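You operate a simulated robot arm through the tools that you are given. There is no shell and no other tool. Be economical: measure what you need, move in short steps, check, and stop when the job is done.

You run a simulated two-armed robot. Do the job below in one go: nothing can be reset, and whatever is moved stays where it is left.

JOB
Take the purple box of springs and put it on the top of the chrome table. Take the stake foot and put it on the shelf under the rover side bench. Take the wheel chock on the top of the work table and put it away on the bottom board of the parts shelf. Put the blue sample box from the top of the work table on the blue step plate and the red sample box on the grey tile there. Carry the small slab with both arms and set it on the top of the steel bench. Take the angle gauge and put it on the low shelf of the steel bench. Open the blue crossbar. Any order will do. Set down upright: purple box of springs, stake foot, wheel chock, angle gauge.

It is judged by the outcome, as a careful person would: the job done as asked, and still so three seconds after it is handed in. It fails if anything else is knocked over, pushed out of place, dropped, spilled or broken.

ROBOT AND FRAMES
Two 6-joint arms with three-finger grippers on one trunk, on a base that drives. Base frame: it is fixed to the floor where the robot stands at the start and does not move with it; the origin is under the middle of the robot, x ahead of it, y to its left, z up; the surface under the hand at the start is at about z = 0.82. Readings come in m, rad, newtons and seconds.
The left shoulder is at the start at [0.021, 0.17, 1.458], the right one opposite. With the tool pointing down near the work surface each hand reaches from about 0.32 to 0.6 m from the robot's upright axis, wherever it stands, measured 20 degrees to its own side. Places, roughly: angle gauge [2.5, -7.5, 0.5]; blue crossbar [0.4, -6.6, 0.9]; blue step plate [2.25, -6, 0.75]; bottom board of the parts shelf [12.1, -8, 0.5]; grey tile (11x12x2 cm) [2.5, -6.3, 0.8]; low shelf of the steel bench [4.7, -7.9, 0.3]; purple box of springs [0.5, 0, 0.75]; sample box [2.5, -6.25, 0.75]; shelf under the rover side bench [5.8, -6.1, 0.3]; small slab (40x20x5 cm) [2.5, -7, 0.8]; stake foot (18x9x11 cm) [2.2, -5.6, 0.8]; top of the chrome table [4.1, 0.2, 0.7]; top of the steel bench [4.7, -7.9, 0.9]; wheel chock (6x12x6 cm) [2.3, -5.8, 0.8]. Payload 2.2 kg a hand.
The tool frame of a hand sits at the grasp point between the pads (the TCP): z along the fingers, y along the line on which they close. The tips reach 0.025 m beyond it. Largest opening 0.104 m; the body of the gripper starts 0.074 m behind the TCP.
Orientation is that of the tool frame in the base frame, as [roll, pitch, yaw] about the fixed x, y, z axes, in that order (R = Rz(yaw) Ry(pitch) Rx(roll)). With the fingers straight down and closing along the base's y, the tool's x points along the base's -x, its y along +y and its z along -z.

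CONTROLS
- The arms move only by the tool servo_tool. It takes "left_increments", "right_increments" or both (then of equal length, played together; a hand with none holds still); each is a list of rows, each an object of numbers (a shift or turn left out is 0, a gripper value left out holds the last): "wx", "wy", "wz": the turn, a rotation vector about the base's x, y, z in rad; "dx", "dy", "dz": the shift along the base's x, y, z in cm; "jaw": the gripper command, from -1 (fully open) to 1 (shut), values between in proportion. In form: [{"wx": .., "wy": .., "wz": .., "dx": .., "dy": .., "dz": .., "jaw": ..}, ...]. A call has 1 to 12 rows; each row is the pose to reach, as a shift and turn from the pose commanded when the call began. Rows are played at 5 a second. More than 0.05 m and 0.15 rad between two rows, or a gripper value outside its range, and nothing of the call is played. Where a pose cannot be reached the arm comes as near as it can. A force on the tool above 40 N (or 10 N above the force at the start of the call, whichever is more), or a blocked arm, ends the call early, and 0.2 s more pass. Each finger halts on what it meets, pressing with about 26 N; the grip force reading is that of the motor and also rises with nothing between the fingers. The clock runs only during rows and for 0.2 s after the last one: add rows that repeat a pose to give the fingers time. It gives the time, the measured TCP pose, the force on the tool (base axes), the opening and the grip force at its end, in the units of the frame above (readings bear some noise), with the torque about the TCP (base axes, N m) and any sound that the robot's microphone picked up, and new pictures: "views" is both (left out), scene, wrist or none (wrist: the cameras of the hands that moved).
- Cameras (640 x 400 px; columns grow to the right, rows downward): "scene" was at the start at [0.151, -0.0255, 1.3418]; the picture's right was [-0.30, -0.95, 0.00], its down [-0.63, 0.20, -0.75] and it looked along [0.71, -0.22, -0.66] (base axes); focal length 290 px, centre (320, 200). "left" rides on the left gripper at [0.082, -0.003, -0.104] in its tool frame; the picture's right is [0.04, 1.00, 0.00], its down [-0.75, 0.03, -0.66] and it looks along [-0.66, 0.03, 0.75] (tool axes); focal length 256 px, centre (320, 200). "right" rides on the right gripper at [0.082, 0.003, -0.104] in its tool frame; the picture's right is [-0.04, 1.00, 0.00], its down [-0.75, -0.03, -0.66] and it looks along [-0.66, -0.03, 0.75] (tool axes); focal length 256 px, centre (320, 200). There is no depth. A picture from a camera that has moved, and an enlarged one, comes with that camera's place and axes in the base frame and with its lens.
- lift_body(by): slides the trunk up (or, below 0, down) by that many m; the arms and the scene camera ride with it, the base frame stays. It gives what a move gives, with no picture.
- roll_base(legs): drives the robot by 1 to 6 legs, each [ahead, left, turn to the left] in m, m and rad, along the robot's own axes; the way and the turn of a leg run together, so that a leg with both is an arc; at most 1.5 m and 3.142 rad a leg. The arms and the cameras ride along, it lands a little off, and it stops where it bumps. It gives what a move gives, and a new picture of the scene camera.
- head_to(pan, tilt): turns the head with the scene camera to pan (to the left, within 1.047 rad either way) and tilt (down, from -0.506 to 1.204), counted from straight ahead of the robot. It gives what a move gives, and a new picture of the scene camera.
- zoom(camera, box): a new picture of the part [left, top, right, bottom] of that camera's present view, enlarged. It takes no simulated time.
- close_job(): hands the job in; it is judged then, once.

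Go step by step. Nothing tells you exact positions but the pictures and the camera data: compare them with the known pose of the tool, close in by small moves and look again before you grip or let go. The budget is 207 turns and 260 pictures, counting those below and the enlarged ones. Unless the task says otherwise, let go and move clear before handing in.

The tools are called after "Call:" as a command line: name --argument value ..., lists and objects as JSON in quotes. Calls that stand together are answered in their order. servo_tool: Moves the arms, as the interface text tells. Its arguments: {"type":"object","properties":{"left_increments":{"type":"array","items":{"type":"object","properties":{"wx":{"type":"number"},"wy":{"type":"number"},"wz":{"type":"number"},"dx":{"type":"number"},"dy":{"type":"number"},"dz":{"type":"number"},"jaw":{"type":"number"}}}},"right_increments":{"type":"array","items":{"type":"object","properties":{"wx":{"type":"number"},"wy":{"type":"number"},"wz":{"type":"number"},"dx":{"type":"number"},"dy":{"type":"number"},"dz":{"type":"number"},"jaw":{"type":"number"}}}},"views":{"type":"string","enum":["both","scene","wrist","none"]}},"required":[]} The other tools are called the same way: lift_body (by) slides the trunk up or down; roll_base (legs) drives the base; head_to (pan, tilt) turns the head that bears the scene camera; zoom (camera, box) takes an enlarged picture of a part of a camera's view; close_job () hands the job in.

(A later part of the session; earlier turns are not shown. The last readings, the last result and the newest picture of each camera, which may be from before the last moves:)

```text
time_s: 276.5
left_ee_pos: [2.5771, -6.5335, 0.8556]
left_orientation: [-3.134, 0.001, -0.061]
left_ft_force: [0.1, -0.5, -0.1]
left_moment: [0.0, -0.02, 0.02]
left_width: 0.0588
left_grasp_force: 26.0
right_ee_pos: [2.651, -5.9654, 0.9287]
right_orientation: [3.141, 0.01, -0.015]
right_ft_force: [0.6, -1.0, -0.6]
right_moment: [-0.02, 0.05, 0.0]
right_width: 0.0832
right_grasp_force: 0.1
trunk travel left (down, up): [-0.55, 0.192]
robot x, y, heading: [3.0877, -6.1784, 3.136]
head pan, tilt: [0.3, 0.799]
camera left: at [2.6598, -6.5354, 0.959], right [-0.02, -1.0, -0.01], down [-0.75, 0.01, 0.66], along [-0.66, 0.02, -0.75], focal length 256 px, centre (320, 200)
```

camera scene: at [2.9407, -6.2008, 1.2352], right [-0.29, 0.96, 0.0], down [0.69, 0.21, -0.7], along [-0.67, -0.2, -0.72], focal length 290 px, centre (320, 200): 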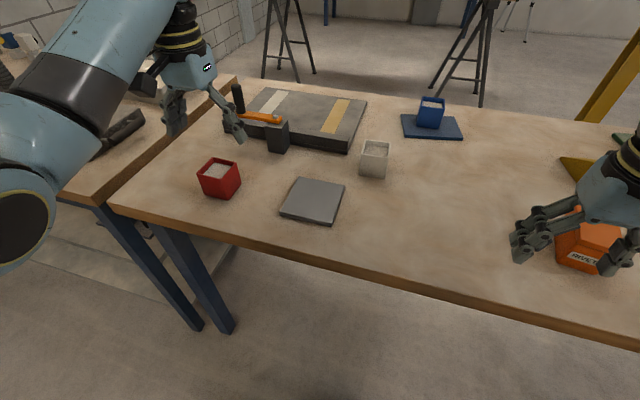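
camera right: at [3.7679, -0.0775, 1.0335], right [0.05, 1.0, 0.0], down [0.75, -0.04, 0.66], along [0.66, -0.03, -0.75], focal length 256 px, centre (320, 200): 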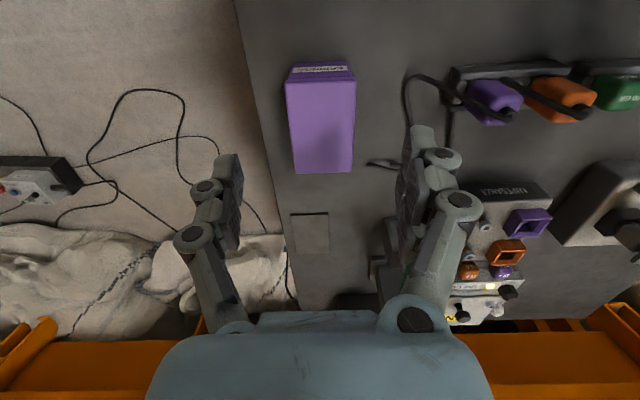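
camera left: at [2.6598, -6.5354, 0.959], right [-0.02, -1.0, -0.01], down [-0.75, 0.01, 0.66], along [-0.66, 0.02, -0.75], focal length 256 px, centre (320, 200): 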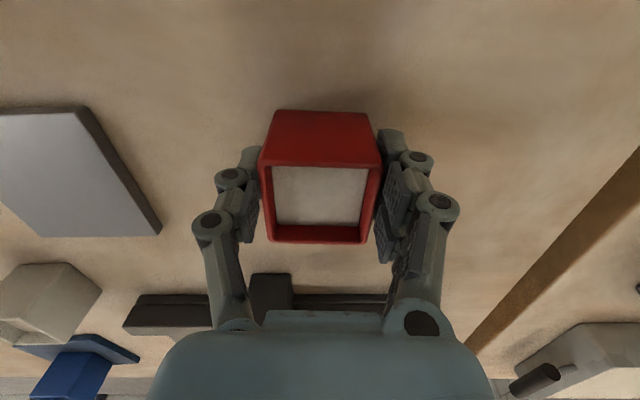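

Call:
servo_tool --left_increments '[{"dz": 3}, {"dz": 6}, {"dz": 7, "dy": 4}, {"dz": 7, "dy": 8.5}, {"dz": 7, "dy": 13}, {"dz": 7, "dy": 17, "wz": 0.03}, {"dz": 7, "dy": 20.5, "wz": 0.06}, {"dz": 7, "dy": 20.5, "wz": 0.06}]' --views "both"

```text
time_s: 278.3
left_ee_pos: [2.5765, -6.3286, 0.9263]
left_orientation: [-3.133, 0.003, 0.001]
left_ft_force: [-0.3, -0.7, -2.9]
left_moment: [0.01, -0.08, -0.01]
left_width: 0.0587
left_grasp_force: 25.8
right_ee_pos: [2.6516, -5.9662, 0.9289]
right_orientation: [3.142, 0.011, -0.016]
right_ft_force: [0.5, 0.2, 0.0]
right_moment: [0.03, 0.03, -0.02]
right_width: 0.0831
right_grasp_force: 0.1
trunk travel left (down, up): [-0.55, 0.192]
robot x, y, heading: [3.0909, -6.1765, 3.132]
head pan, tilt: [0.3, 0.799]
camera scene: at [2.9407, -6.2026, 1.2352], right [-0.29, 0.96, 0.0], down [0.69, 0.21, -0.7], along [-0.67, -0.2, -0.72], focal length 290 px, centre (320, 200)
camera left: at [2.6589, -6.3255, 1.0292], right [0.04, -1.0, -0.01], down [-0.75, -0.04, 0.66], along [-0.66, -0.02, -0.75], focal length 256 px, centre (320, 200)
```

scene: 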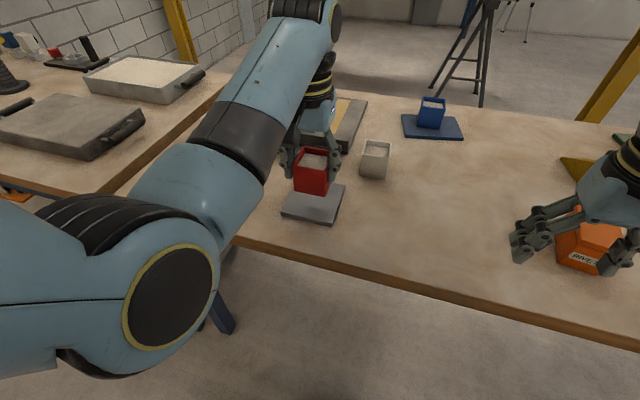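
left: 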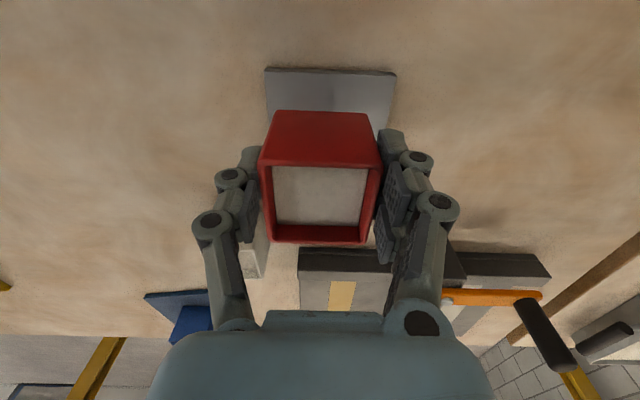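

Refining: the tile centre is nearer (2.55,-6.335) as the table is a bit lower (~0.79) than assumed. Shift and lower.

Call:
servo_tool --left_increments '[{"dx": -1.3, "dy": -0.3}, {"dx": -2.6, "dy": -0.6}, {"dx": -2.6, "dy": -0.6, "dz": -2.5}, {"dx": -2.6, "dy": -0.6, "dz": -4}]' --views "both"

```text
time_s: 279.3
left_ee_pos: [2.5509, -6.3356, 0.8868]
left_orientation: [-3.134, 0.003, -0.002]
left_ft_force: [1.3, 0.1, -2.4]
left_moment: [-0.02, -0.03, -0.03]
left_width: 0.0591
left_grasp_force: 26.0
right_ee_pos: [2.6499, -5.9665, 0.9291]
right_orientation: [-3.142, 0.011, -0.015]
right_ft_force: [0.2, 0.8, 1.1]
right_moment: [-0.01, -0.01, 0.0]
right_width: 0.0832
right_grasp_force: 0.1
trunk travel left (down, up): [-0.55, 0.192]
robot x, y, heading: [3.0888, -6.1778, 3.135]
head pan, tilt: [0.3, 0.799]
camera scene: at [2.9405, -6.2019, 1.2352], right [-0.29, 0.96, 0.0], down [0.69, 0.21, -0.7], along [-0.67, -0.2, -0.72], focal length 290 px, centre (320, 200)
camera left: at [2.6334, -6.3319, 0.99], right [0.04, -1.0, -0.01], down [-0.75, -0.03, 0.66], along [-0.66, -0.02, -0.75], focal length 256 px, centre (320, 200)
```

scene: 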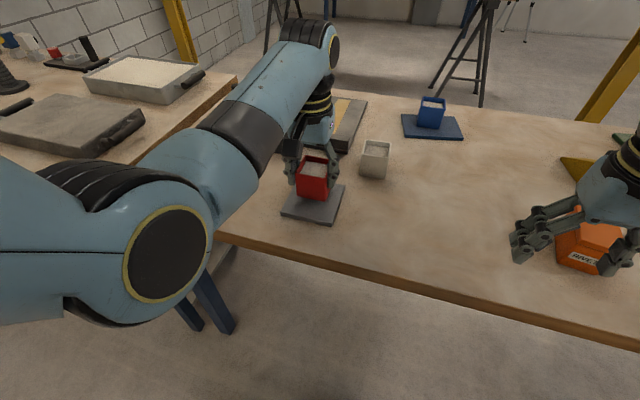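
left: 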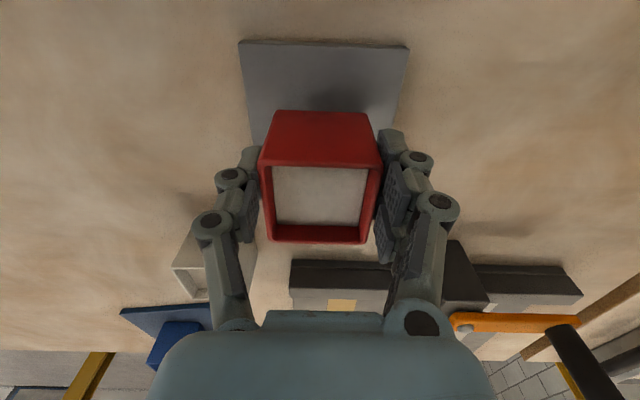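

Call:
servo_tool --left_increments '[{"dx": -0.8}, {"dx": -0.8, "dz": -0.5}, {"dx": -0.8, "dz": -0.9}, {"dx": -0.8, "dz": -1.2}]' --views "none"

```text
time_s: 280.3
left_ee_pos: [2.5435, -6.3353, 0.8754]
left_orientation: [-3.133, 0.002, -0.002]
left_ft_force: [0.3, 0.5, -3.2]
left_moment: [-0.01, -0.06, -0.01]
left_width: 0.0594
left_grasp_force: 26.3
right_ee_pos: [2.6501, -5.9656, 0.9294]
right_orientation: [3.141, 0.011, -0.016]
right_ft_force: [-0.1, -0.6, -0.9]
right_moment: [-0.01, 0.0, -0.02]
right_width: 0.0831
right_grasp_force: 0.1
trunk travel left (down, up): [-0.55, 0.192]
robot x, y, heading: [3.0873, -6.179, 3.14]
head pan, tilt: [0.3, 0.799]
```

Call:
servo_tool --left_increments '[{"dz": -0.2}, {"dz": -0.4}, {"dz": -0.6}, {"dz": -0.8}]' --views "none"

```text
time_s: 281.3
left_ee_pos: [2.5426, -6.3344, 0.8685]
left_orientation: [-3.132, 0.005, -0.002]
left_ft_force: [0.7, 0.2, 7.1]
left_moment: [-0.23, -0.2, -0.04]
left_width: 0.0587
left_grasp_force: 25.8
right_ee_pos: [2.6516, -5.965, 0.929]
right_orientation: [3.14, 0.01, -0.016]
right_ft_force: [0.4, -0.1, -0.1]
right_moment: [0.02, -0.01, 0.0]
right_width: 0.0832
right_grasp_force: 0.0
trunk travel left (down, up): [-0.55, 0.192]
robot x, y, heading: [3.0896, -6.1767, 3.138]
head pan, tilt: [0.3, 0.799]
```

Contact at 0.8685. Release and rise.

Call:
servo_tool --left_increments '[{"jaw": 0.1}, {"jaw": -0.4}, {"jaw": -0.7}, {"jaw": -0.7}, {"jaw": -0.7, "dz": 4}, {"jaw": -0.7, "dz": 8}, {"jaw": -0.7, "dz": 10}]' --views "both"

```text
time_s: 282.9
left_ee_pos: [2.542, -6.336, 0.9661]
left_orientation: [-3.133, 0.002, 0.0]
left_ft_force: [0.1, 0.1, -0.1]
left_moment: [0.0, 0.01, -0.02]
left_width: 0.0884
left_grasp_force: 0.0
right_ee_pos: [2.6509, -5.966, 0.9298]
right_orientation: [3.141, 0.011, -0.016]
right_ft_force: [0.5, -0.2, -0.4]
right_moment: [-0.02, 0.0, -0.02]
right_width: 0.0831
right_grasp_force: 0.0
trunk travel left (down, up): [-0.55, 0.192]
robot x, y, heading: [3.087, -6.1796, 3.142]
head pan, tilt: [0.3, 0.799]
camera scene: at [2.941, -6.2018, 1.2352], right [-0.29, 0.96, 0.0], down [0.69, 0.21, -0.7], along [-0.67, -0.2, -0.72], focal length 290 px, centre (320, 200)
camera left: at [2.625, -6.3327, 1.07], right [0.04, -1.0, -0.01], down [-0.75, -0.03, 0.66], along [-0.66, -0.02, -0.75], focal length 256 px, centre (320, 200)
```

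scene: 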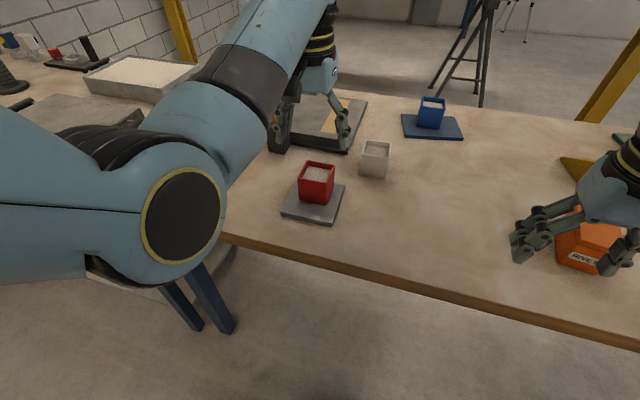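
left: 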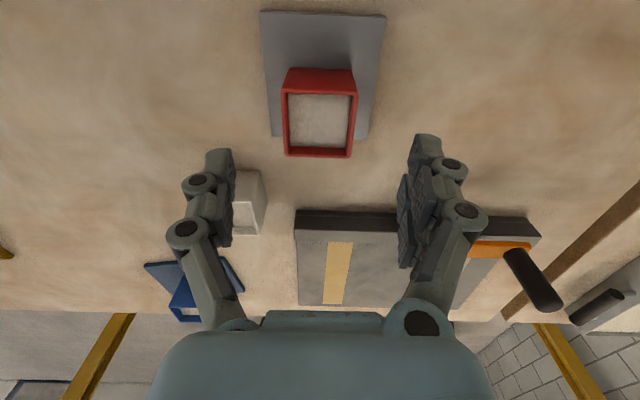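

Red box is on the grey tile. Next, the slab on the second table to the south; back off and move south.

Call:
roll_base --legs '[[-0.4, 0, 0], [0, 0.8, 0]]'

Call:
head_to --pan 0 --tilt 0.55

```text
time_s: 289.3
left_ee_pos: [2.9365, -7.1388, 0.9659]
left_orientation: [-3.132, 0.003, -0.003]
left_ft_force: [0.1, 0.6, 0.2]
left_moment: [0.0, 0.01, -0.01]
left_width: 0.0881
left_grasp_force: 0.0
right_ee_pos: [3.0443, -6.7697, 0.9291]
right_orientation: [-3.141, 0.01, -0.016]
right_ft_force: [-0.7, -0.1, -0.3]
right_moment: [0.01, 0.01, 0.03]
right_width: 0.0833
right_grasp_force: 0.1
trunk travel left (down, up): [-0.55, 0.192]
robot x, y, heading: [3.4795, -6.9807, 3.135]
head pan, tilt: [0.3, 0.799]
camera scene: at [3.3342, -7.0069, 1.2352], right [-0.29, 0.96, 0.0], down [0.69, 0.21, -0.7], along [-0.67, -0.2, -0.72], focal length 290 px, centre (320, 200)
```

scene: 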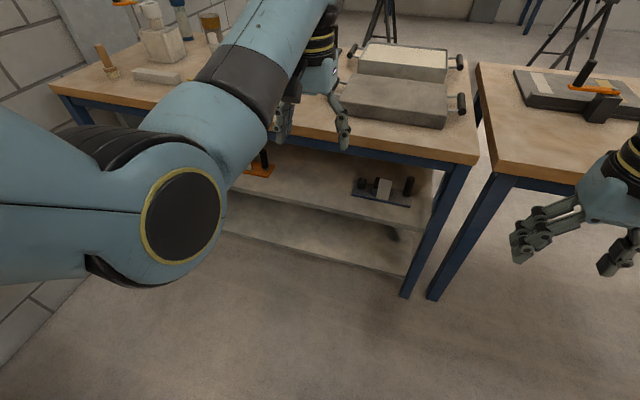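

```text
time_s: 290.1
left_ee_pos: [2.9366, -7.1388, 0.9656]
left_orientation: [-3.134, 0.003, -0.003]
left_ft_force: [-0.3, 0.6, -0.5]
left_moment: [0.01, -0.01, -0.01]
left_width: 0.088
left_grasp_force: 0.1
right_ee_pos: [3.044, -6.77, 0.9301]
right_orientation: [3.14, 0.01, -0.017]
right_ft_force: [-0.9, -0.6, -0.2]
right_moment: [0.01, -0.04, -0.02]
right_width: 0.0834
right_grasp_force: 0.0
trunk travel left (down, up): [-0.55, 0.192]
robot x, y, heading: [3.4842, -6.9797, 3.138]
head pan, tilt: [0.0, 0.55]
camera scene: at [3.3216, -6.9826, 1.2565], right [0.0, 1.0, 0.0], down [0.52, 0.0, -0.85], along [-0.85, 0.0, -0.52], focal length 290 px, centre (320, 200)
```

scene: 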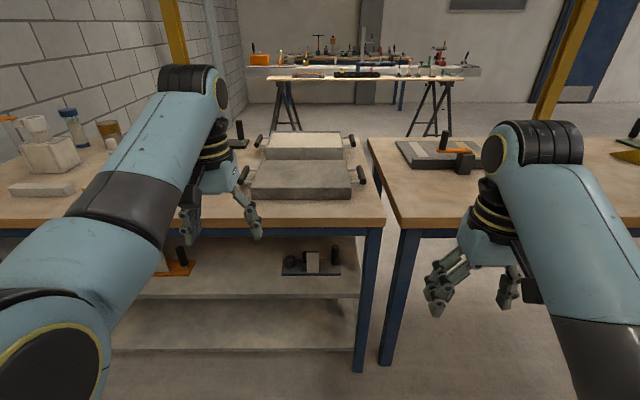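

Call:
zoom --camera "scene" --box '[220, 120, 400, 220]'

Call:
zoom --camera "scene" --box '[130, 220, 390, 370]'

```text
3.56 times, centred on (310, 170) of scene
camera zoom: at [3.3216, -6.9826, 1.2565], right [0.0, 1.0, 0.0], down [0.52, 0.0, -0.85], along [-0.85, 0.0, -0.52], focal length 1030 px, centre (356, 307)
```

zoom: 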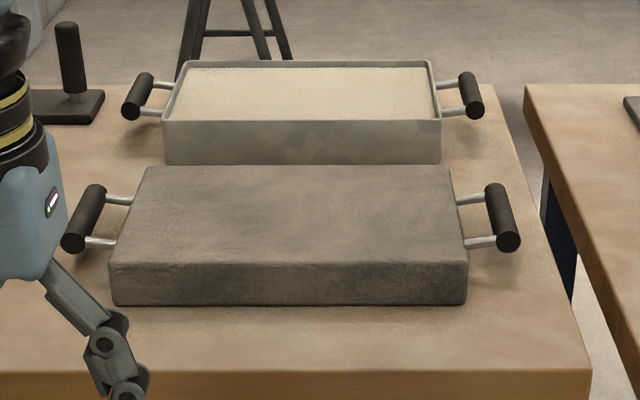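

```text
2.46 times, centred on (260, 295) of scene
camera zoom: at [3.3216, -6.9826, 1.2565], right [0.0, 1.0, 0.0], down [0.52, 0.0, -0.85], along [-0.85, 0.0, -0.52], focal length 713 px, centre (468, -34)
```

zoom: 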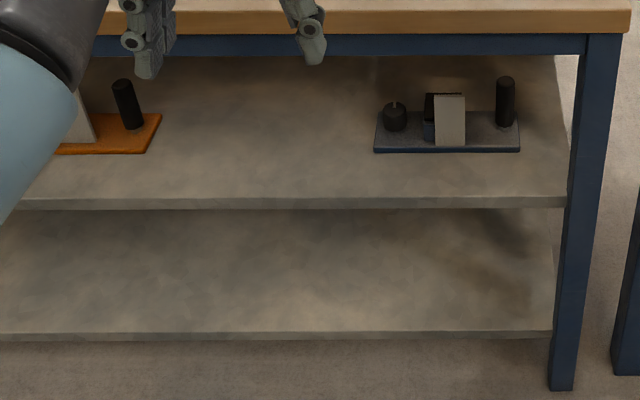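

The slab is the grey one in front with bar handles at both ends (~(2.50,-7.22) and (2.50,-6.85)). The angle gauge is on the shelf below. Drive in, centred on the slab.

Call:
roll_base --legs '[[0.48, 0.055, 0.003]]'

Call:
servo_tool --left_increments '[{"jaw": -0.6, "dx": 1}, {"jaw": -0.3, "dx": 2}, {"jaw": -0.3, "dx": 3}]' --right_increments '[{"jaw": -0.6, "dx": -1, "dy": 0}, {"jaw": -0.3, "dx": -2}, {"jaw": -0.3, "dx": -3}]' --views "both"

```text
time_s: 293.0
left_ee_pos: [2.4538, -7.1947, 0.9652]
left_orientation: [-3.133, 0.002, -0.003]
left_ft_force: [0.1, 0.1, -0.9]
left_moment: [-0.02, -0.05, 0.03]
left_width: 0.0883
left_grasp_force: 0.1
right_ee_pos: [2.561, -6.8247, 0.9279]
right_orientation: [-3.141, 0.009, -0.016]
right_ft_force: [0.3, 0.3, -0.1]
right_moment: [-0.01, 0.0, -0.04]
right_width: 0.083
right_grasp_force: 0.0
trunk travel left (down, up): [-0.55, 0.192]
robot x, y, heading: [2.998, -7.0346, 3.14]
head pan, tilt: [0.0, 0.55]
camera scene: at [2.8382, -7.0372, 1.2565], right [0.0, 1.0, 0.0], down [0.52, 0.0, -0.85], along [-0.85, 0.0, -0.52], focal length 290 px, centre (320, 200)
```

scene: 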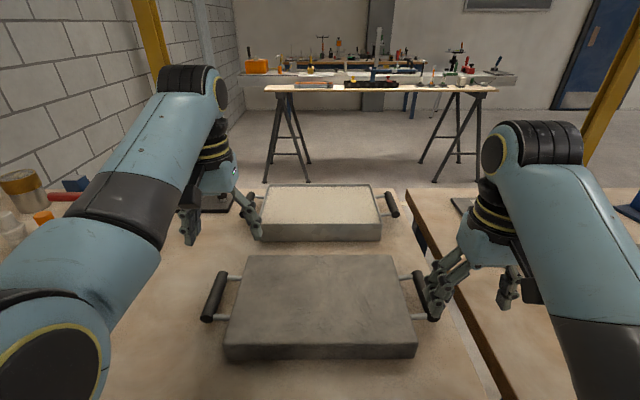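

```text
time_s: 293.8
left_ee_pos: [2.4829, -7.196, 0.9653]
left_orientation: [-3.133, 0.002, -0.001]
left_ft_force: [-0.3, -0.2, -0.8]
left_moment: [0.0, 0.0, 0.03]
left_width: 0.0677
left_grasp_force: 0.0
right_ee_pos: [2.5325, -6.825, 0.9285]
right_orientation: [3.141, 0.011, -0.015]
right_ft_force: [-0.5, 0.3, 1.2]
right_moment: [0.0, -0.01, 0.0]
right_width: 0.0678
right_grasp_force: 0.1
trunk travel left (down, up): [-0.55, 0.192]
robot x, y, heading: [3.0006, -7.0352, 3.144]
head pan, tilt: [0.0, 0.55]
camera scene: at [2.839, -7.037, 1.2566], right [0.0, 1.0, 0.0], down [0.52, 0.0, -0.85], along [-0.85, 0.0, -0.52], focal length 290 px, centre (320, 200)
camera right: at [2.6152, -6.8294, 1.0324], right [-0.06, -1.0, 0.0], down [-0.75, 0.04, 0.66], along [-0.66, 0.04, -0.75], focal length 256 px, centre (320, 200)
camera left: at [2.5659, -7.1921, 1.0698], right [0.04, -1.0, -0.01], down [-0.75, -0.03, 0.66], along [-0.66, -0.02, -0.75], focal length 256 px, centre (320, 200)
```

scene: 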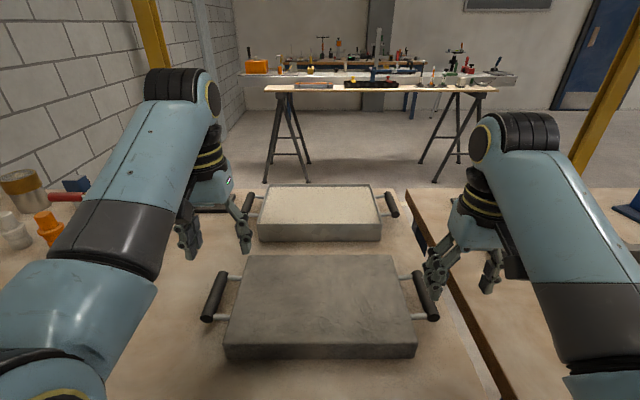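
right: 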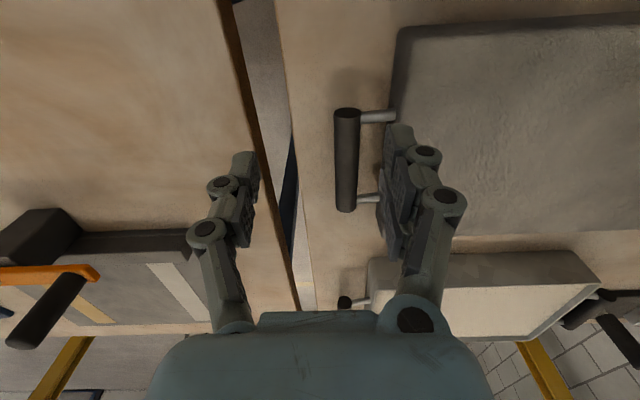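
left: 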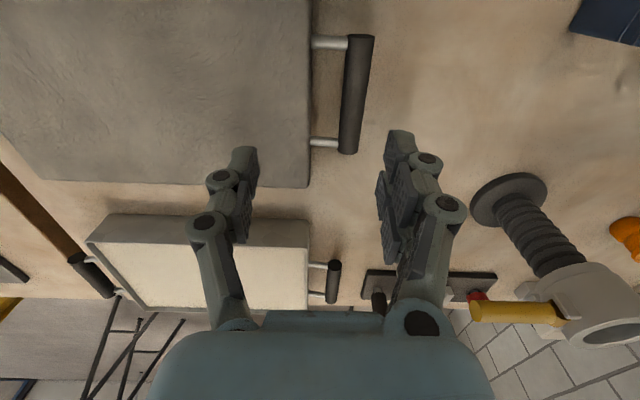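

Handles located: right (2.480,-6.846), left (2.477,-7.226), z≈0.83. Straddle both and descend.

Call:
servo_tool --left_increments '[{"jaw": 0.04, "dx": -0.6, "dy": -3, "dz": -2}, {"jaw": 0.04, "dx": -0.6, "dy": -3, "dz": -5}, {"jaw": 0.04, "dx": -0.6, "dy": -3, "dz": -7.5}]' --right_increments '[{"jaw": 0.04, "dx": -2.6, "dy": -1, "dz": 0}, {"jaw": 0.04, "dx": -5.2, "dy": -2, "dz": -1.5}, {"jaw": 0.04, "dx": -5.2, "dy": -2.05, "dz": -3.8}]' --views "both"

```text
time_s: 294.6
left_ee_pos: [2.4766, -7.2248, 0.89]
left_orientation: [-3.132, 0.005, -0.001]
left_ft_force: [0.5, -0.1, 0.4]
left_moment: [0.02, 0.05, 0.02]
left_width: 0.05
left_grasp_force: 0.0
right_ee_pos: [2.4792, -6.8452, 0.8913]
right_orientation: [3.141, 0.011, -0.016]
right_ft_force: [-0.2, -0.2, -0.8]
right_moment: [0.0, 0.02, -0.05]
right_width: 0.0498
right_grasp_force: 0.0
trunk travel left (down, up): [-0.55, 0.192]
robot x, y, heading: [2.9991, -7.0365, 3.137]
head pan, tilt: [0.0, 0.55]
camera scene: at [2.8389, -7.0375, 1.2566], right [0.0, 1.0, 0.0], down [0.52, 0.0, -0.85], along [-0.85, 0.0, -0.52], focal length 290 px, centre (320, 200)
camera right: at [2.563, -6.8502, 0.9952], right [-0.06, -1.0, 0.0], down [-0.75, 0.04, 0.66], along [-0.66, 0.04, -0.75], focal length 256 px, centre (320, 200)
camera left: at [2.5597, -7.2222, 0.9939], right [0.04, -1.0, -0.01], down [-0.75, -0.04, 0.66], along [-0.66, -0.02, -0.75], focal length 256 px, centre (320, 200)
```

scene: 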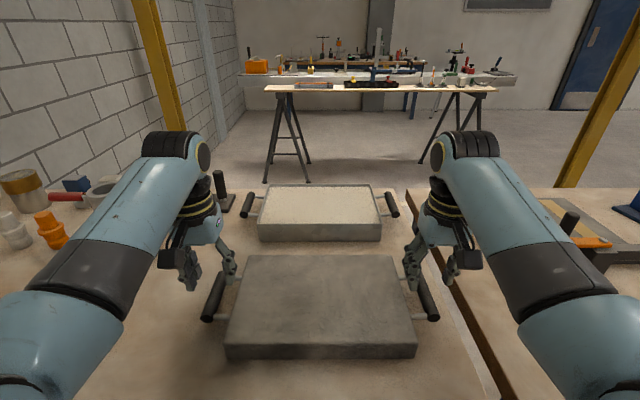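
right: 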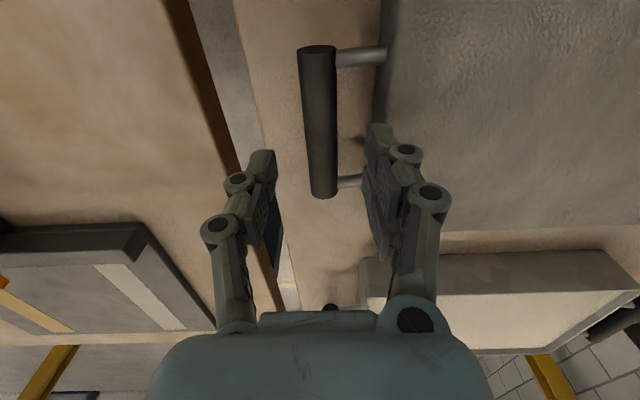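
left: 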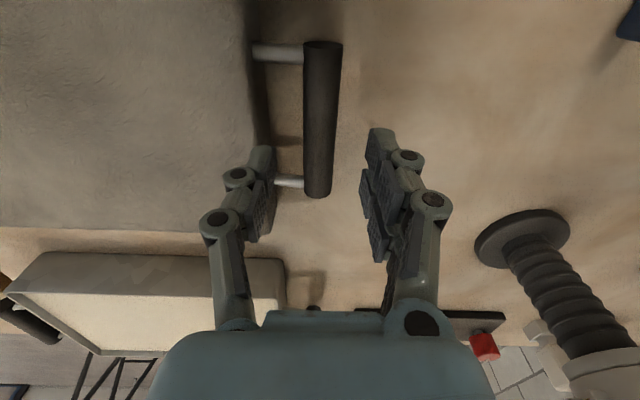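

Call:
servo_tool --left_increments '[{"dz": -2}, {"dz": -4}, {"dz": -5.3}, {"dz": -5.3, "jaw": 0.5}, {"dz": -5.3, "jaw": 0.9}, {"dz": -5.3, "jaw": 0.9}]' --right_increments '[{"dz": -2}, {"dz": -4}, {"dz": -5.4}, {"dz": -5.4, "jaw": 0.5}, {"dz": -5.4, "jaw": 0.9}, {"dz": -5.4, "jaw": 0.9}]' --views "both"

```text
time_s: 296.0
left_ee_pos: [2.4764, -7.2235, 0.8359]
left_orientation: [-3.131, 0.001, -0.002]
left_ft_force: [-3.2, 8.3, 0.4]
left_moment: [0.01, -0.18, 0.12]
left_width: 0.0152
left_grasp_force: 26.5
right_ee_pos: [2.4803, -6.8458, 0.8345]
right_orientation: [3.139, 0.006, -0.015]
right_ft_force: [2.9, -9.4, -0.1]
right_moment: [-0.03, 0.24, 0.78]
right_width: 0.0152
right_grasp_force: 26.0
trunk travel left (down, up): [-0.55, 0.192]
robot x, y, heading: [3.0025, -7.0396, 3.14]
head pan, tilt: [0.0, 0.55]
camera scene: at [2.8375, -7.0374, 1.2561], right [0.0, 1.0, 0.0], down [0.52, 0.0, -0.85], along [-0.85, 0.0, -0.52], focal length 290 px, centre (320, 200)
camera right: at [2.5628, -6.8507, 0.9394], right [-0.05, -1.0, 0.0], down [-0.75, 0.04, 0.66], along [-0.66, 0.03, -0.75], focal length 256 px, centre (320, 200)
camera left: at [2.5585, -7.2215, 0.9397], right [0.04, -1.0, -0.01], down [-0.75, -0.04, 0.66], along [-0.66, -0.02, -0.75], focal length 256 px, centre (320, 200)
```

scene: 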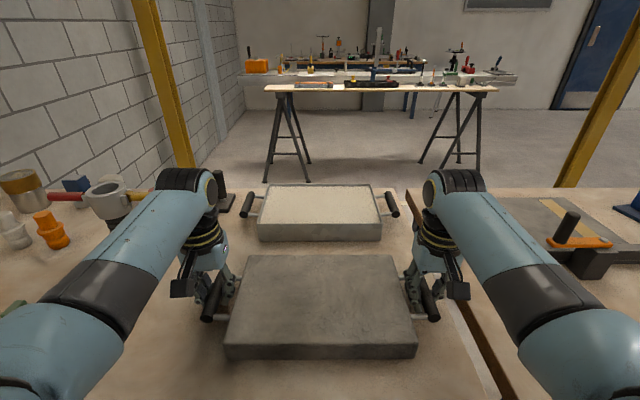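
right: 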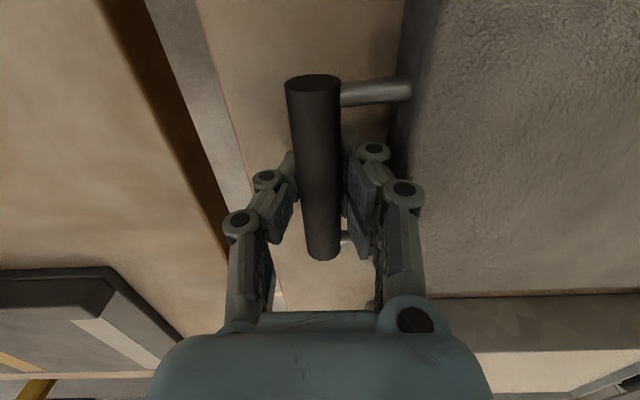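
left: 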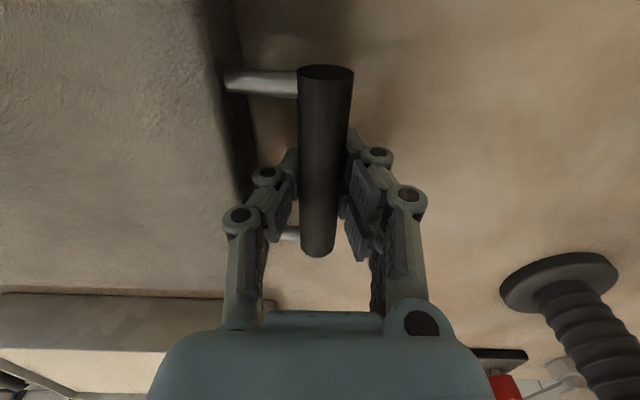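

Both hands hold their handles. Test lift 2 cm.

Call:
servo_tool --left_increments '[{"dz": 0.7}, {"dz": 1.4}, {"dz": 2}, {"dz": 2}]' --right_increments '[{"dz": 0.7}, {"dz": 1.4}, {"dz": 2}, {"dz": 2}]' --views "both"

```text
time_s: 297.0
left_ee_pos: [2.4763, -7.2236, 0.8569]
left_orientation: [-3.132, 0.001, -0.003]
left_ft_force: [-3.5, 13.1, -10.9]
left_moment: [-0.04, 0.26, 0.15]
left_width: 0.015
left_grasp_force: 26.3
right_ee_pos: [2.4781, -6.846, 0.8562]
right_orientation: [3.14, 0.007, -0.016]
right_ft_force: [1.5, -13.0, -10.9]
right_moment: [-0.01, -0.15, 0.78]
right_width: 0.016
right_grasp_force: 26.2
trunk travel left (down, up): [-0.55, 0.192]
robot x, y, heading: [3.0027, -7.035, 3.137]
head pan, tilt: [0.0, 0.55]
camera scene: at [2.8372, -7.0371, 1.2563], right [0.0, 1.0, 0.0], down [0.52, 0.0, -0.85], along [-0.85, 0.0, -0.52], focal length 290 px, centre (320, 200)
camera right: at [2.5626, -6.8507, 0.96], right [-0.06, -1.0, 0.0], down [-0.75, 0.04, 0.66], along [-0.66, 0.03, -0.75], focal length 256 px, centre (320, 200)
camera left: at [2.5581, -7.2213, 0.9603], right [0.04, -1.0, -0.01], down [-0.75, -0.04, 0.66], along [-0.66, -0.02, -0.75], focal length 256 px, centre (320, 200)
```

scene: 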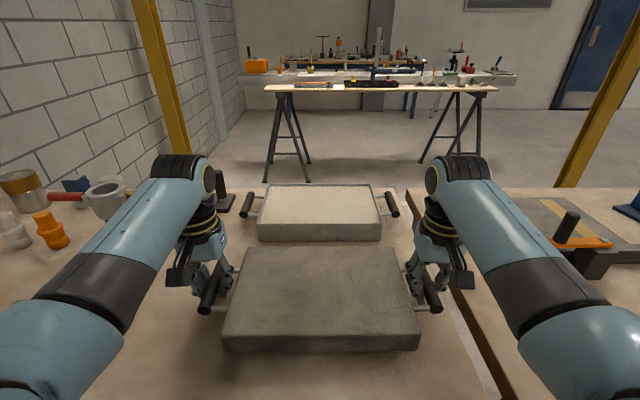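
right: 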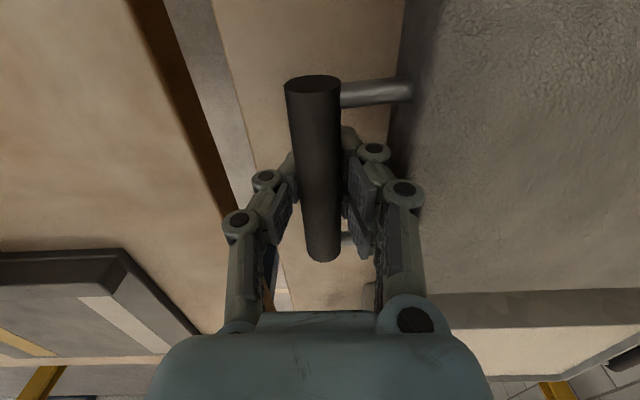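
left: 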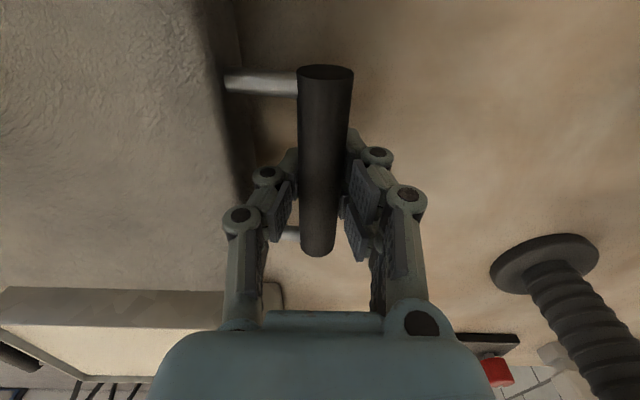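

The slab lifts cleanly (~11 N per hand). Raise it, then carry to the steel bench.

Call:
servo_tool --left_increments '[{"dz": 1.5}, {"dz": 3}, {"dz": 4.5}, {"dz": 6}]' --right_increments '[{"dz": 1.5}, {"dz": 3}, {"dz": 4.5}, {"dz": 6}]' --views "none"

Call:
lift_body --by 0.15

Call:
roll_base --legs '[[-0.55, 0, 0], [0, -0.06, 0], [0, 0, 1.57]]'

```text
time_s: 298.0
left_ee_pos: [2.4774, -7.2246, 0.9179]
left_orientation: [-3.131, -0.001, -0.004]
left_ft_force: [-2.3, 25.4, -10.7]
left_moment: [-0.03, 0.22, 0.38]
left_width: 0.0149
left_grasp_force: 26.2
right_ee_pos: [2.4788, -6.846, 0.9171]
right_orientation: [3.138, 0.008, -0.013]
right_ft_force: [3.9, -23.1, -11.0]
right_moment: [0.01, -0.16, 0.96]
right_width: 0.0169
right_grasp_force: 26.5
trunk travel left (down, up): [-0.55, 0.192]
robot x, y, heading: [2.9997, -7.0386, 3.138]
head pan, tilt: [0.0, 0.55]
```

```text
time_s: 299.7
left_ee_pos: [2.4759, -7.2269, 1.0668]
left_orientation: [-3.135, 0.0, 0.001]
left_ft_force: [0.5, 18.9, -10.4]
left_moment: [-0.02, 0.1, 0.23]
left_width: 0.0148
left_grasp_force: 25.9
right_ee_pos: [2.4784, -6.8449, 1.0652]
right_orientation: [3.141, 0.009, -0.018]
right_ft_force: [1.2, -17.3, -10.7]
right_moment: [0.18, -0.02, -0.02]
right_width: 0.0228
right_grasp_force: 7.0
trunk travel left (down, up): [-0.7, 0.042]
robot x, y, heading: [3.001, -7.0371, 3.133]
head pan, tilt: [0.0, 0.55]
```

```text
time_s: 307.3
left_ee_pos: [3.7329, -7.5017, 1.0678]
left_orientation: [-3.133, -0.001, 1.566]
left_ft_force: [-14.1, -0.9, -11.0]
left_moment: [-0.02, -0.08, 0.17]
left_width: 0.0157
left_grasp_force: 25.9
right_ee_pos: [3.3537, -7.4971, 1.0664]
right_orientation: [3.139, 0.008, 1.552]
right_ft_force: [13.6, 0.9, -11.2]
right_moment: [0.0, 0.14, 0.18]
right_width: 0.0143
right_grasp_force: 5.7
trunk travel left (down, up): [-0.7, 0.042]
robot x, y, heading: [3.5499, -6.975, -1.575]
head pan, tilt: [0.0, 0.55]
camera scene: at [3.5463, -7.1394, 1.4069], right [-1.0, 0.01, 0.0], down [0.0, 0.52, -0.85], along [-0.01, -0.85, -0.52], focal length 290 px, centre (320, 200)
```

scene: 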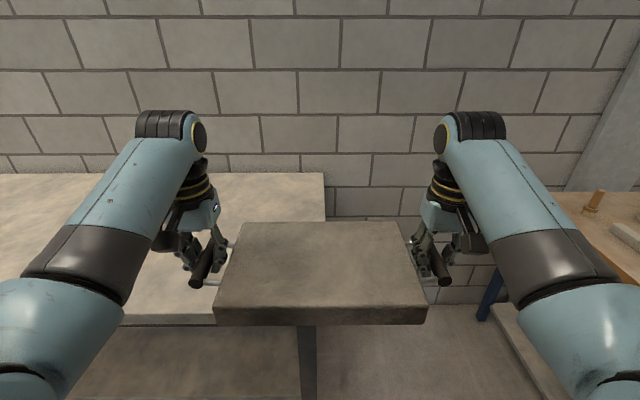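

The right grip reading dropped; check the right hand before going on.

Call:
servo_tool --right_increments '[{"jaw": 1.0}, {"jaw": 1.0}]' --left_increments '[{"jaw": 1.0}, {"jaw": 1.0}]' --views "wrist"

```text
time_s: 307.9
left_ee_pos: [3.7325, -7.5002, 1.0684]
left_orientation: [-3.13, -0.001, 1.562]
left_ft_force: [-6.6, -2.6, -10.2]
left_moment: [-0.06, -0.04, 0.04]
left_width: 0.0156
left_grasp_force: 26.0
right_ee_pos: [3.3544, -7.4966, 1.0666]
right_orientation: [3.137, 0.006, 1.553]
right_ft_force: [6.0, 2.7, -10.8]
right_moment: [-0.02, 0.05, 1.0]
right_width: 0.0144
right_grasp_force: 25.7
trunk travel left (down, up): [-0.7, 0.042]
robot x, y, heading: [3.5493, -6.9752, -1.577]
head pan, tilt: [0.0, 0.55]
camera right: at [3.3596, -7.415, 1.1694], right [1.0, -0.06, 0.0], down [-0.05, -0.75, 0.66], along [-0.04, -0.66, -0.75], focal length 256 px, centre (320, 200)
camera left: at [3.7309, -7.4191, 1.1706], right [1.0, 0.03, -0.01], down [0.03, -0.75, 0.66], along [0.01, -0.66, -0.75], focal length 256 px, centre (320, 200)
```

right: 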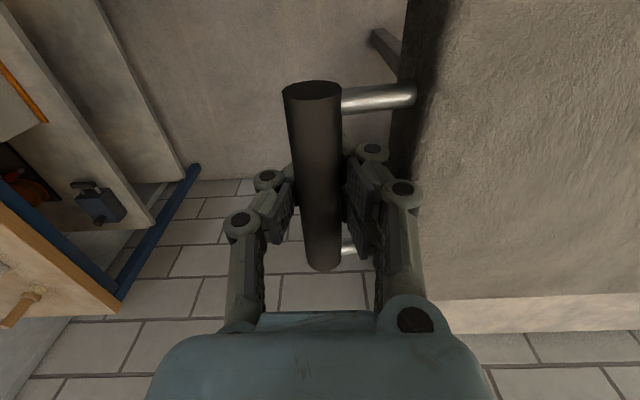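
left: 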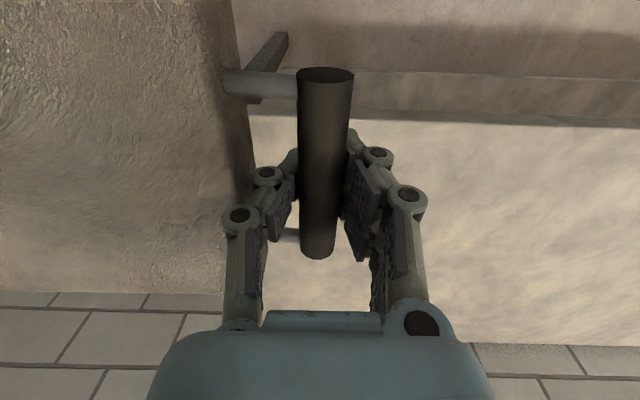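

Call:
roll_base --legs '[[0, 0.68, 0.005]]'

```text
time_s: 311.6
left_ee_pos: [4.4106, -7.5038, 1.0663]
left_orientation: [-3.132, -0.001, 1.572]
left_ft_force: [-23.6, -2.1, -10.8]
left_moment: [-0.17, -0.08, 0.1]
left_width: 0.0163
left_grasp_force: 26.3
right_ee_pos: [4.0337, -7.5018, 1.0659]
right_orientation: [3.139, 0.009, 1.556]
right_ft_force: [23.0, 1.4, -11.0]
right_moment: [0.06, 0.16, 0.64]
right_width: 0.0139
right_grasp_force: 26.0
trunk travel left (down, up): [-0.7, 0.042]
robot x, y, heading: [4.2249, -6.9816, -1.573]
head pan, tilt: [0.0, 0.55]
camera scene: at [4.2235, -7.142, 1.4069], right [-1.0, 0.0, 0.0], down [0.0, 0.52, -0.85], along [0.0, -0.85, -0.52], focal length 290 px, centre (320, 200)
```

scene: 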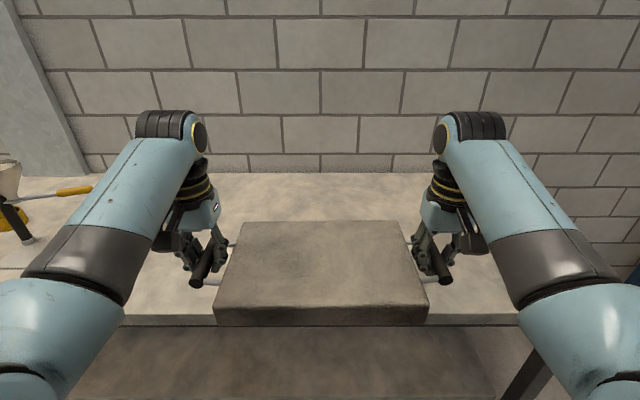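

Call:
roll_base --legs '[[0.27, 0, 0]]'

```text
time_s: 313.5
left_ee_pos: [4.4104, -7.7735, 1.067]
left_orientation: [-3.131, 0.0, 1.57]
left_ft_force: [-2.4, -2.1, -11.1]
left_moment: [-0.05, -0.04, 0.15]
left_width: 0.0168
left_grasp_force: 26.1
right_ee_pos: [4.0316, -7.7712, 1.0661]
right_orientation: [3.14, 0.008, 1.559]
right_ft_force: [2.1, 1.8, -10.9]
right_moment: [0.02, -0.03, 0.5]
right_width: 0.0138
right_grasp_force: 25.9
trunk travel left (down, up): [-0.7, 0.042]
robot x, y, heading: [4.2235, -7.2473, -1.566]
head pan, tilt: [0.0, 0.55]
camera scene: at [4.2227, -7.4134, 1.4069], right [-1.0, 0.0, 0.0], down [0.0, 0.52, -0.85], along [0.0, -0.85, -0.52], focal length 290 px, centre (320, 200)
```

scene: 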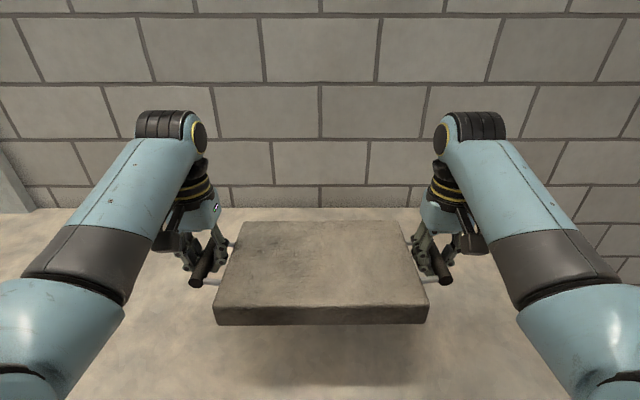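

Call:
lift_body --by -0.12

Call:
servo_tool --left_increments '[{"dz": -1}, {"dz": -2}, {"dz": -2.5}]' --right_increments '[{"dz": -1}, {"dz": -2}, {"dz": -2.5}]' --views "scene"

```text
time_s: 315.0
left_ee_pos: [4.4091, -7.7743, 0.9465]
left_orientation: [-3.131, -0.001, 1.571]
left_ft_force: [-1.3, -1.5, -11.3]
left_moment: [-0.1, -0.03, 0.17]
left_width: 0.0179
left_grasp_force: 26.4
right_ee_pos: [4.0328, -7.7707, 0.946]
right_orientation: [3.14, 0.006, 1.557]
right_ft_force: [0.5, 2.3, -10.9]
right_moment: [0.01, -0.01, 0.49]
right_width: 0.0139
right_grasp_force: 26.4
trunk travel left (down, up): [-0.58, 0.162]
robot x, y, heading: [4.2243, -7.2533, -1.571]
head pan, tilt: [0.0, 0.55]
```

```text
time_s: 315.8
left_ee_pos: [4.4102, -7.7735, 0.9214]
left_orientation: [-3.131, 0.0, 1.57]
left_ft_force: [-1.1, -1.8, -10.6]
left_moment: [-0.02, -0.1, 0.01]
left_width: 0.0186
left_grasp_force: 26.1
right_ee_pos: [4.0317, -7.7699, 0.9207]
right_orientation: [3.136, 0.008, 1.557]
right_ft_force: [0.2, 1.6, -10.4]
right_moment: [-0.02, -0.02, 0.41]
right_width: 0.0137
right_grasp_force: 25.6
trunk travel left (down, up): [-0.58, 0.162]
robot x, y, heading: [4.2208, -7.2484, -1.571]
head pan, tilt: [0.0, 0.55]
camera scene: at [4.2227, -7.4135, 1.2865], right [-1.0, 0.0, 0.0], down [0.0, 0.52, -0.85], along [0.0, -0.85, -0.52], focal length 290 px, centre (320, 200)
```

scene: 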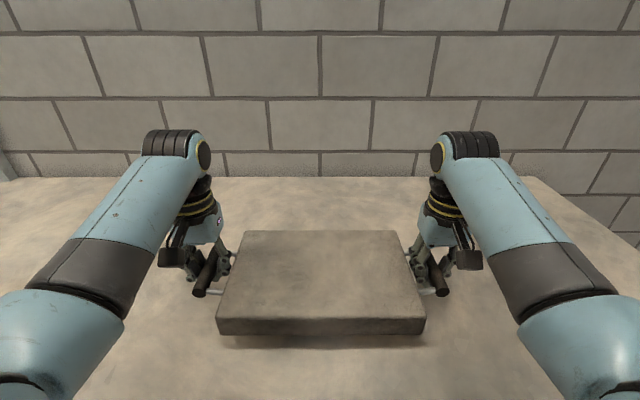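

Close to the surface now (shadow narrowing). Fine descent.

Call:
servo_tool --left_increments '[{"dz": -0.4}, {"dz": -0.8}, {"dz": -1.2}, {"dz": -1.6}, {"dz": -2.0}]' --right_increments '[{"dz": -0.4}, {"dz": -0.8}, {"dz": -1.2}, {"dz": -1.6}, {"dz": -2.0}]' --views "scene"

```text
time_s: 317.0
left_ee_pos: [4.4102, -7.7752, 0.9019]
left_orientation: [-3.13, -0.001, 1.569]
left_ft_force: [-3.6, -2.0, -10.2]
left_moment: [0.01, 0.0, 0.03]
left_width: 0.0152
left_grasp_force: 25.8
right_ee_pos: [4.0322, -7.7707, 0.9008]
right_orientation: [3.139, 0.006, 1.556]
right_ft_force: [3.7, 1.2, -10.8]
right_moment: [-0.11, -0.01, 0.53]
right_width: 0.0135
right_grasp_force: 26.0
trunk travel left (down, up): [-0.58, 0.162]
robot x, y, heading: [4.227, -7.2497, -1.572]
head pan, tilt: [0.0, 0.55]
camera scene: at [4.2227, -7.4134, 1.2865], right [-1.0, 0.0, 0.0], down [0.0, 0.52, -0.85], along [0.0, -0.85, -0.52], focal length 290 px, centre (320, 200)
```

scene: 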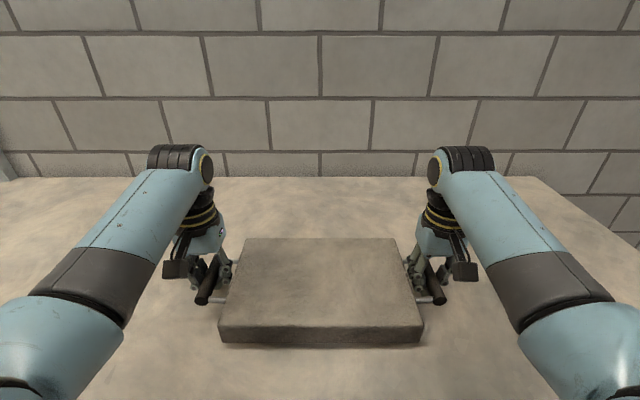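

Call:
servo_tool --left_increments '[{"dz": -0.3}, {"dz": -0.6}, {"dz": -0.9}, {"dz": -1.2}]' --right_increments '[{"dz": -0.3}, {"dz": -0.6}, {"dz": -0.9}, {"dz": -1.2}]' --views "none"

```text
time_s: 318.0
left_ee_pos: [4.4103, -7.7737, 0.8908]
left_orientation: [-3.13, 0.0, 1.57]
left_ft_force: [-3.7, -1.6, -11.0]
left_moment: [-0.03, 0.01, 0.04]
left_width: 0.0143
left_grasp_force: 26.3
right_ee_pos: [4.0313, -7.7708, 0.8882]
right_orientation: [3.137, 0.007, 1.556]
right_ft_force: [2.7, 1.9, -11.5]
right_moment: [-0.04, 0.05, 0.57]
right_width: 0.0133
right_grasp_force: 25.5
trunk travel left (down, up): [-0.58, 0.162]
robot x, y, heading: [4.2231, -7.2488, -1.57]
head pan, tilt: [0.0, 0.55]
```

Call:
servo_tool --left_increments '[{"dz": -0.3}, {"dz": -0.6}, {"dz": -0.9}, {"dz": -1.2}]' --right_increments '[{"dz": -0.3}, {"dz": -0.6}, {"dz": -0.9}, {"dz": -1.2}]' --views "scene"

```text
time_s: 319.0
left_ee_pos: [4.4095, -7.7733, 0.8827]
left_orientation: [-3.131, 0.011, 1.569]
left_ft_force: [-0.2, -3.1, 23.6]
left_moment: [0.35, -0.23, -0.05]
left_width: 0.007
left_grasp_force: 25.9
right_ee_pos: [4.0314, -7.7708, 0.8837]
right_orientation: [3.14, 0.02, 1.558]
right_ft_force: [0.4, -4.9, 29.9]
right_moment: [0.25, 0.4, 0.28]
right_width: 0.0072
right_grasp_force: 26.4
trunk travel left (down, up): [-0.58, 0.162]
robot x, y, heading: [4.2231, -7.2483, -1.569]
head pan, tilt: [0.0, 0.55]
camera scene: at [4.2229, -7.4085, 1.288], right [-1.0, 0.0, 0.0], down [0.0, 0.52, -0.85], along [0.0, -0.85, -0.52], focal length 290 px, centre (320, 200)
```

scene: 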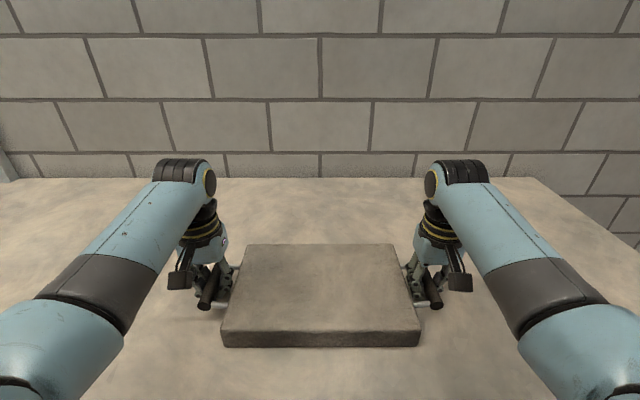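

Slab rests on the bench. Ease off, open, and rise.

Call:
servo_tool --left_increments '[{"dz": 0.3}, {"dz": 0.3, "jaw": 0.5}, {"dz": 0.3, "jaw": 0.04}, {"dz": 0.3, "jaw": 0.04}, {"dz": 4, "jaw": 0.04}, {"dz": 8, "jaw": 0.04}]' --right_increments '[{"dz": 0.3}, {"dz": 0.3, "jaw": 0.5}, {"dz": 0.3, "jaw": 0.04}, {"dz": 0.3, "jaw": 0.04}, {"dz": 4, "jaw": 0.04}, {"dz": 8, "jaw": 0.04}]' --views "scene"

```text
time_s: 320.4
left_ee_pos: [4.4083, -7.772, 0.9585]
left_orientation: [-3.128, 0.0, 1.566]
left_ft_force: [-0.6, -0.5, 0.9]
left_moment: [0.0, 0.0, 0.02]
left_width: 0.0501
left_grasp_force: 0.1
right_ee_pos: [4.0326, -7.7694, 0.9582]
right_orientation: [3.134, 0.008, 1.558]
right_ft_force: [-1.2, -0.8, 0.2]
right_moment: [-0.02, -0.02, 0.0]
right_width: 0.0499
right_grasp_force: 0.1
trunk travel left (down, up): [-0.58, 0.162]
robot x, y, heading: [4.2233, -7.2526, -1.57]
head pan, tilt: [0.0, 0.55]
camera scene: at [4.2228, -7.4118, 1.2868], right [-1.0, 0.0, 0.0], down [0.0, 0.52, -0.85], along [0.0, -0.85, -0.52], focal length 290 px, centre (320, 200)
```

scene: 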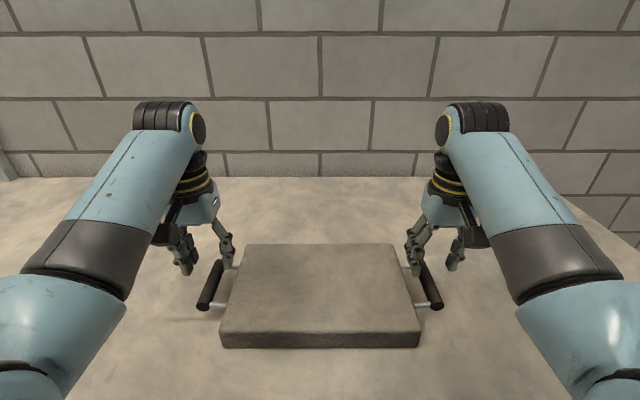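

Call:
roll_base --legs '[[-0.42, 0, 0]]'

Call:
head_to --pan 0 --tilt 0.75

```text
time_s: 323.0
left_ee_pos: [4.4112, -7.3522, 0.9584]
left_orientation: [-3.132, 0.002, 1.573]
left_ft_force: [0.0, 0.8, -0.2]
left_moment: [-0.01, -0.02, 0.01]
left_width: 0.0499
left_grasp_force: 0.2
right_ee_pos: [4.033, -7.3495, 0.9575]
right_orientation: [3.137, 0.009, 1.558]
right_ft_force: [-0.3, 0.6, 0.8]
right_moment: [-0.01, -0.02, 0.01]
right_width: 0.0499
right_grasp_force: 0.0
trunk travel left (down, up): [-0.58, 0.162]
robot x, y, heading: [4.2215, -6.8295, -1.57]
head pan, tilt: [0.0, 0.55]
camera scene: at [4.2235, -6.9914, 1.287], right [-1.0, 0.0, 0.0], down [0.0, 0.52, -0.85], along [0.0, -0.85, -0.52], focal length 290 px, centre (320, 200)
```

scene: 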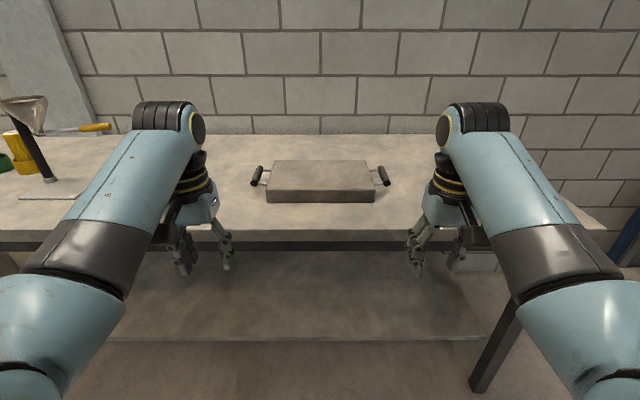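

```text
time_s: 323.7
left_ee_pos: [4.4108, -7.3527, 0.9589]
left_orientation: [-3.13, 0.002, 1.571]
left_ft_force: [0.0, -0.1, -0.1]
left_moment: [-0.01, 0.0, 0.01]
left_width: 0.0495
left_grasp_force: 0.1
right_ee_pos: [4.0325, -7.3511, 0.9564]
right_orientation: [3.138, 0.008, 1.559]
right_ft_force: [0.1, 1.1, 0.4]
right_moment: [-0.01, -0.04, -0.01]
right_width: 0.0498
right_grasp_force: 0.1
trunk travel left (down, up): [-0.58, 0.162]
robot x, y, heading: [4.2229, -6.8341, -1.571]
head pan, tilt: [0.0, 0.75]
camera scene: at [4.2235, -6.9855, 1.2695], right [-1.0, 0.0, 0.0], down [0.0, 0.68, -0.73], along [0.0, -0.73, -0.68], focal length 290 px, centre (320, 200)
```

scene: 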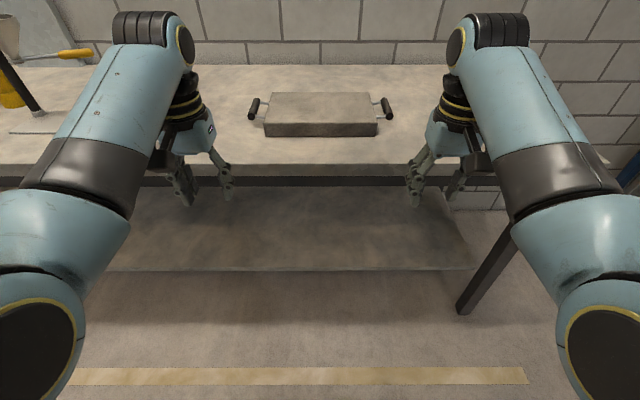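

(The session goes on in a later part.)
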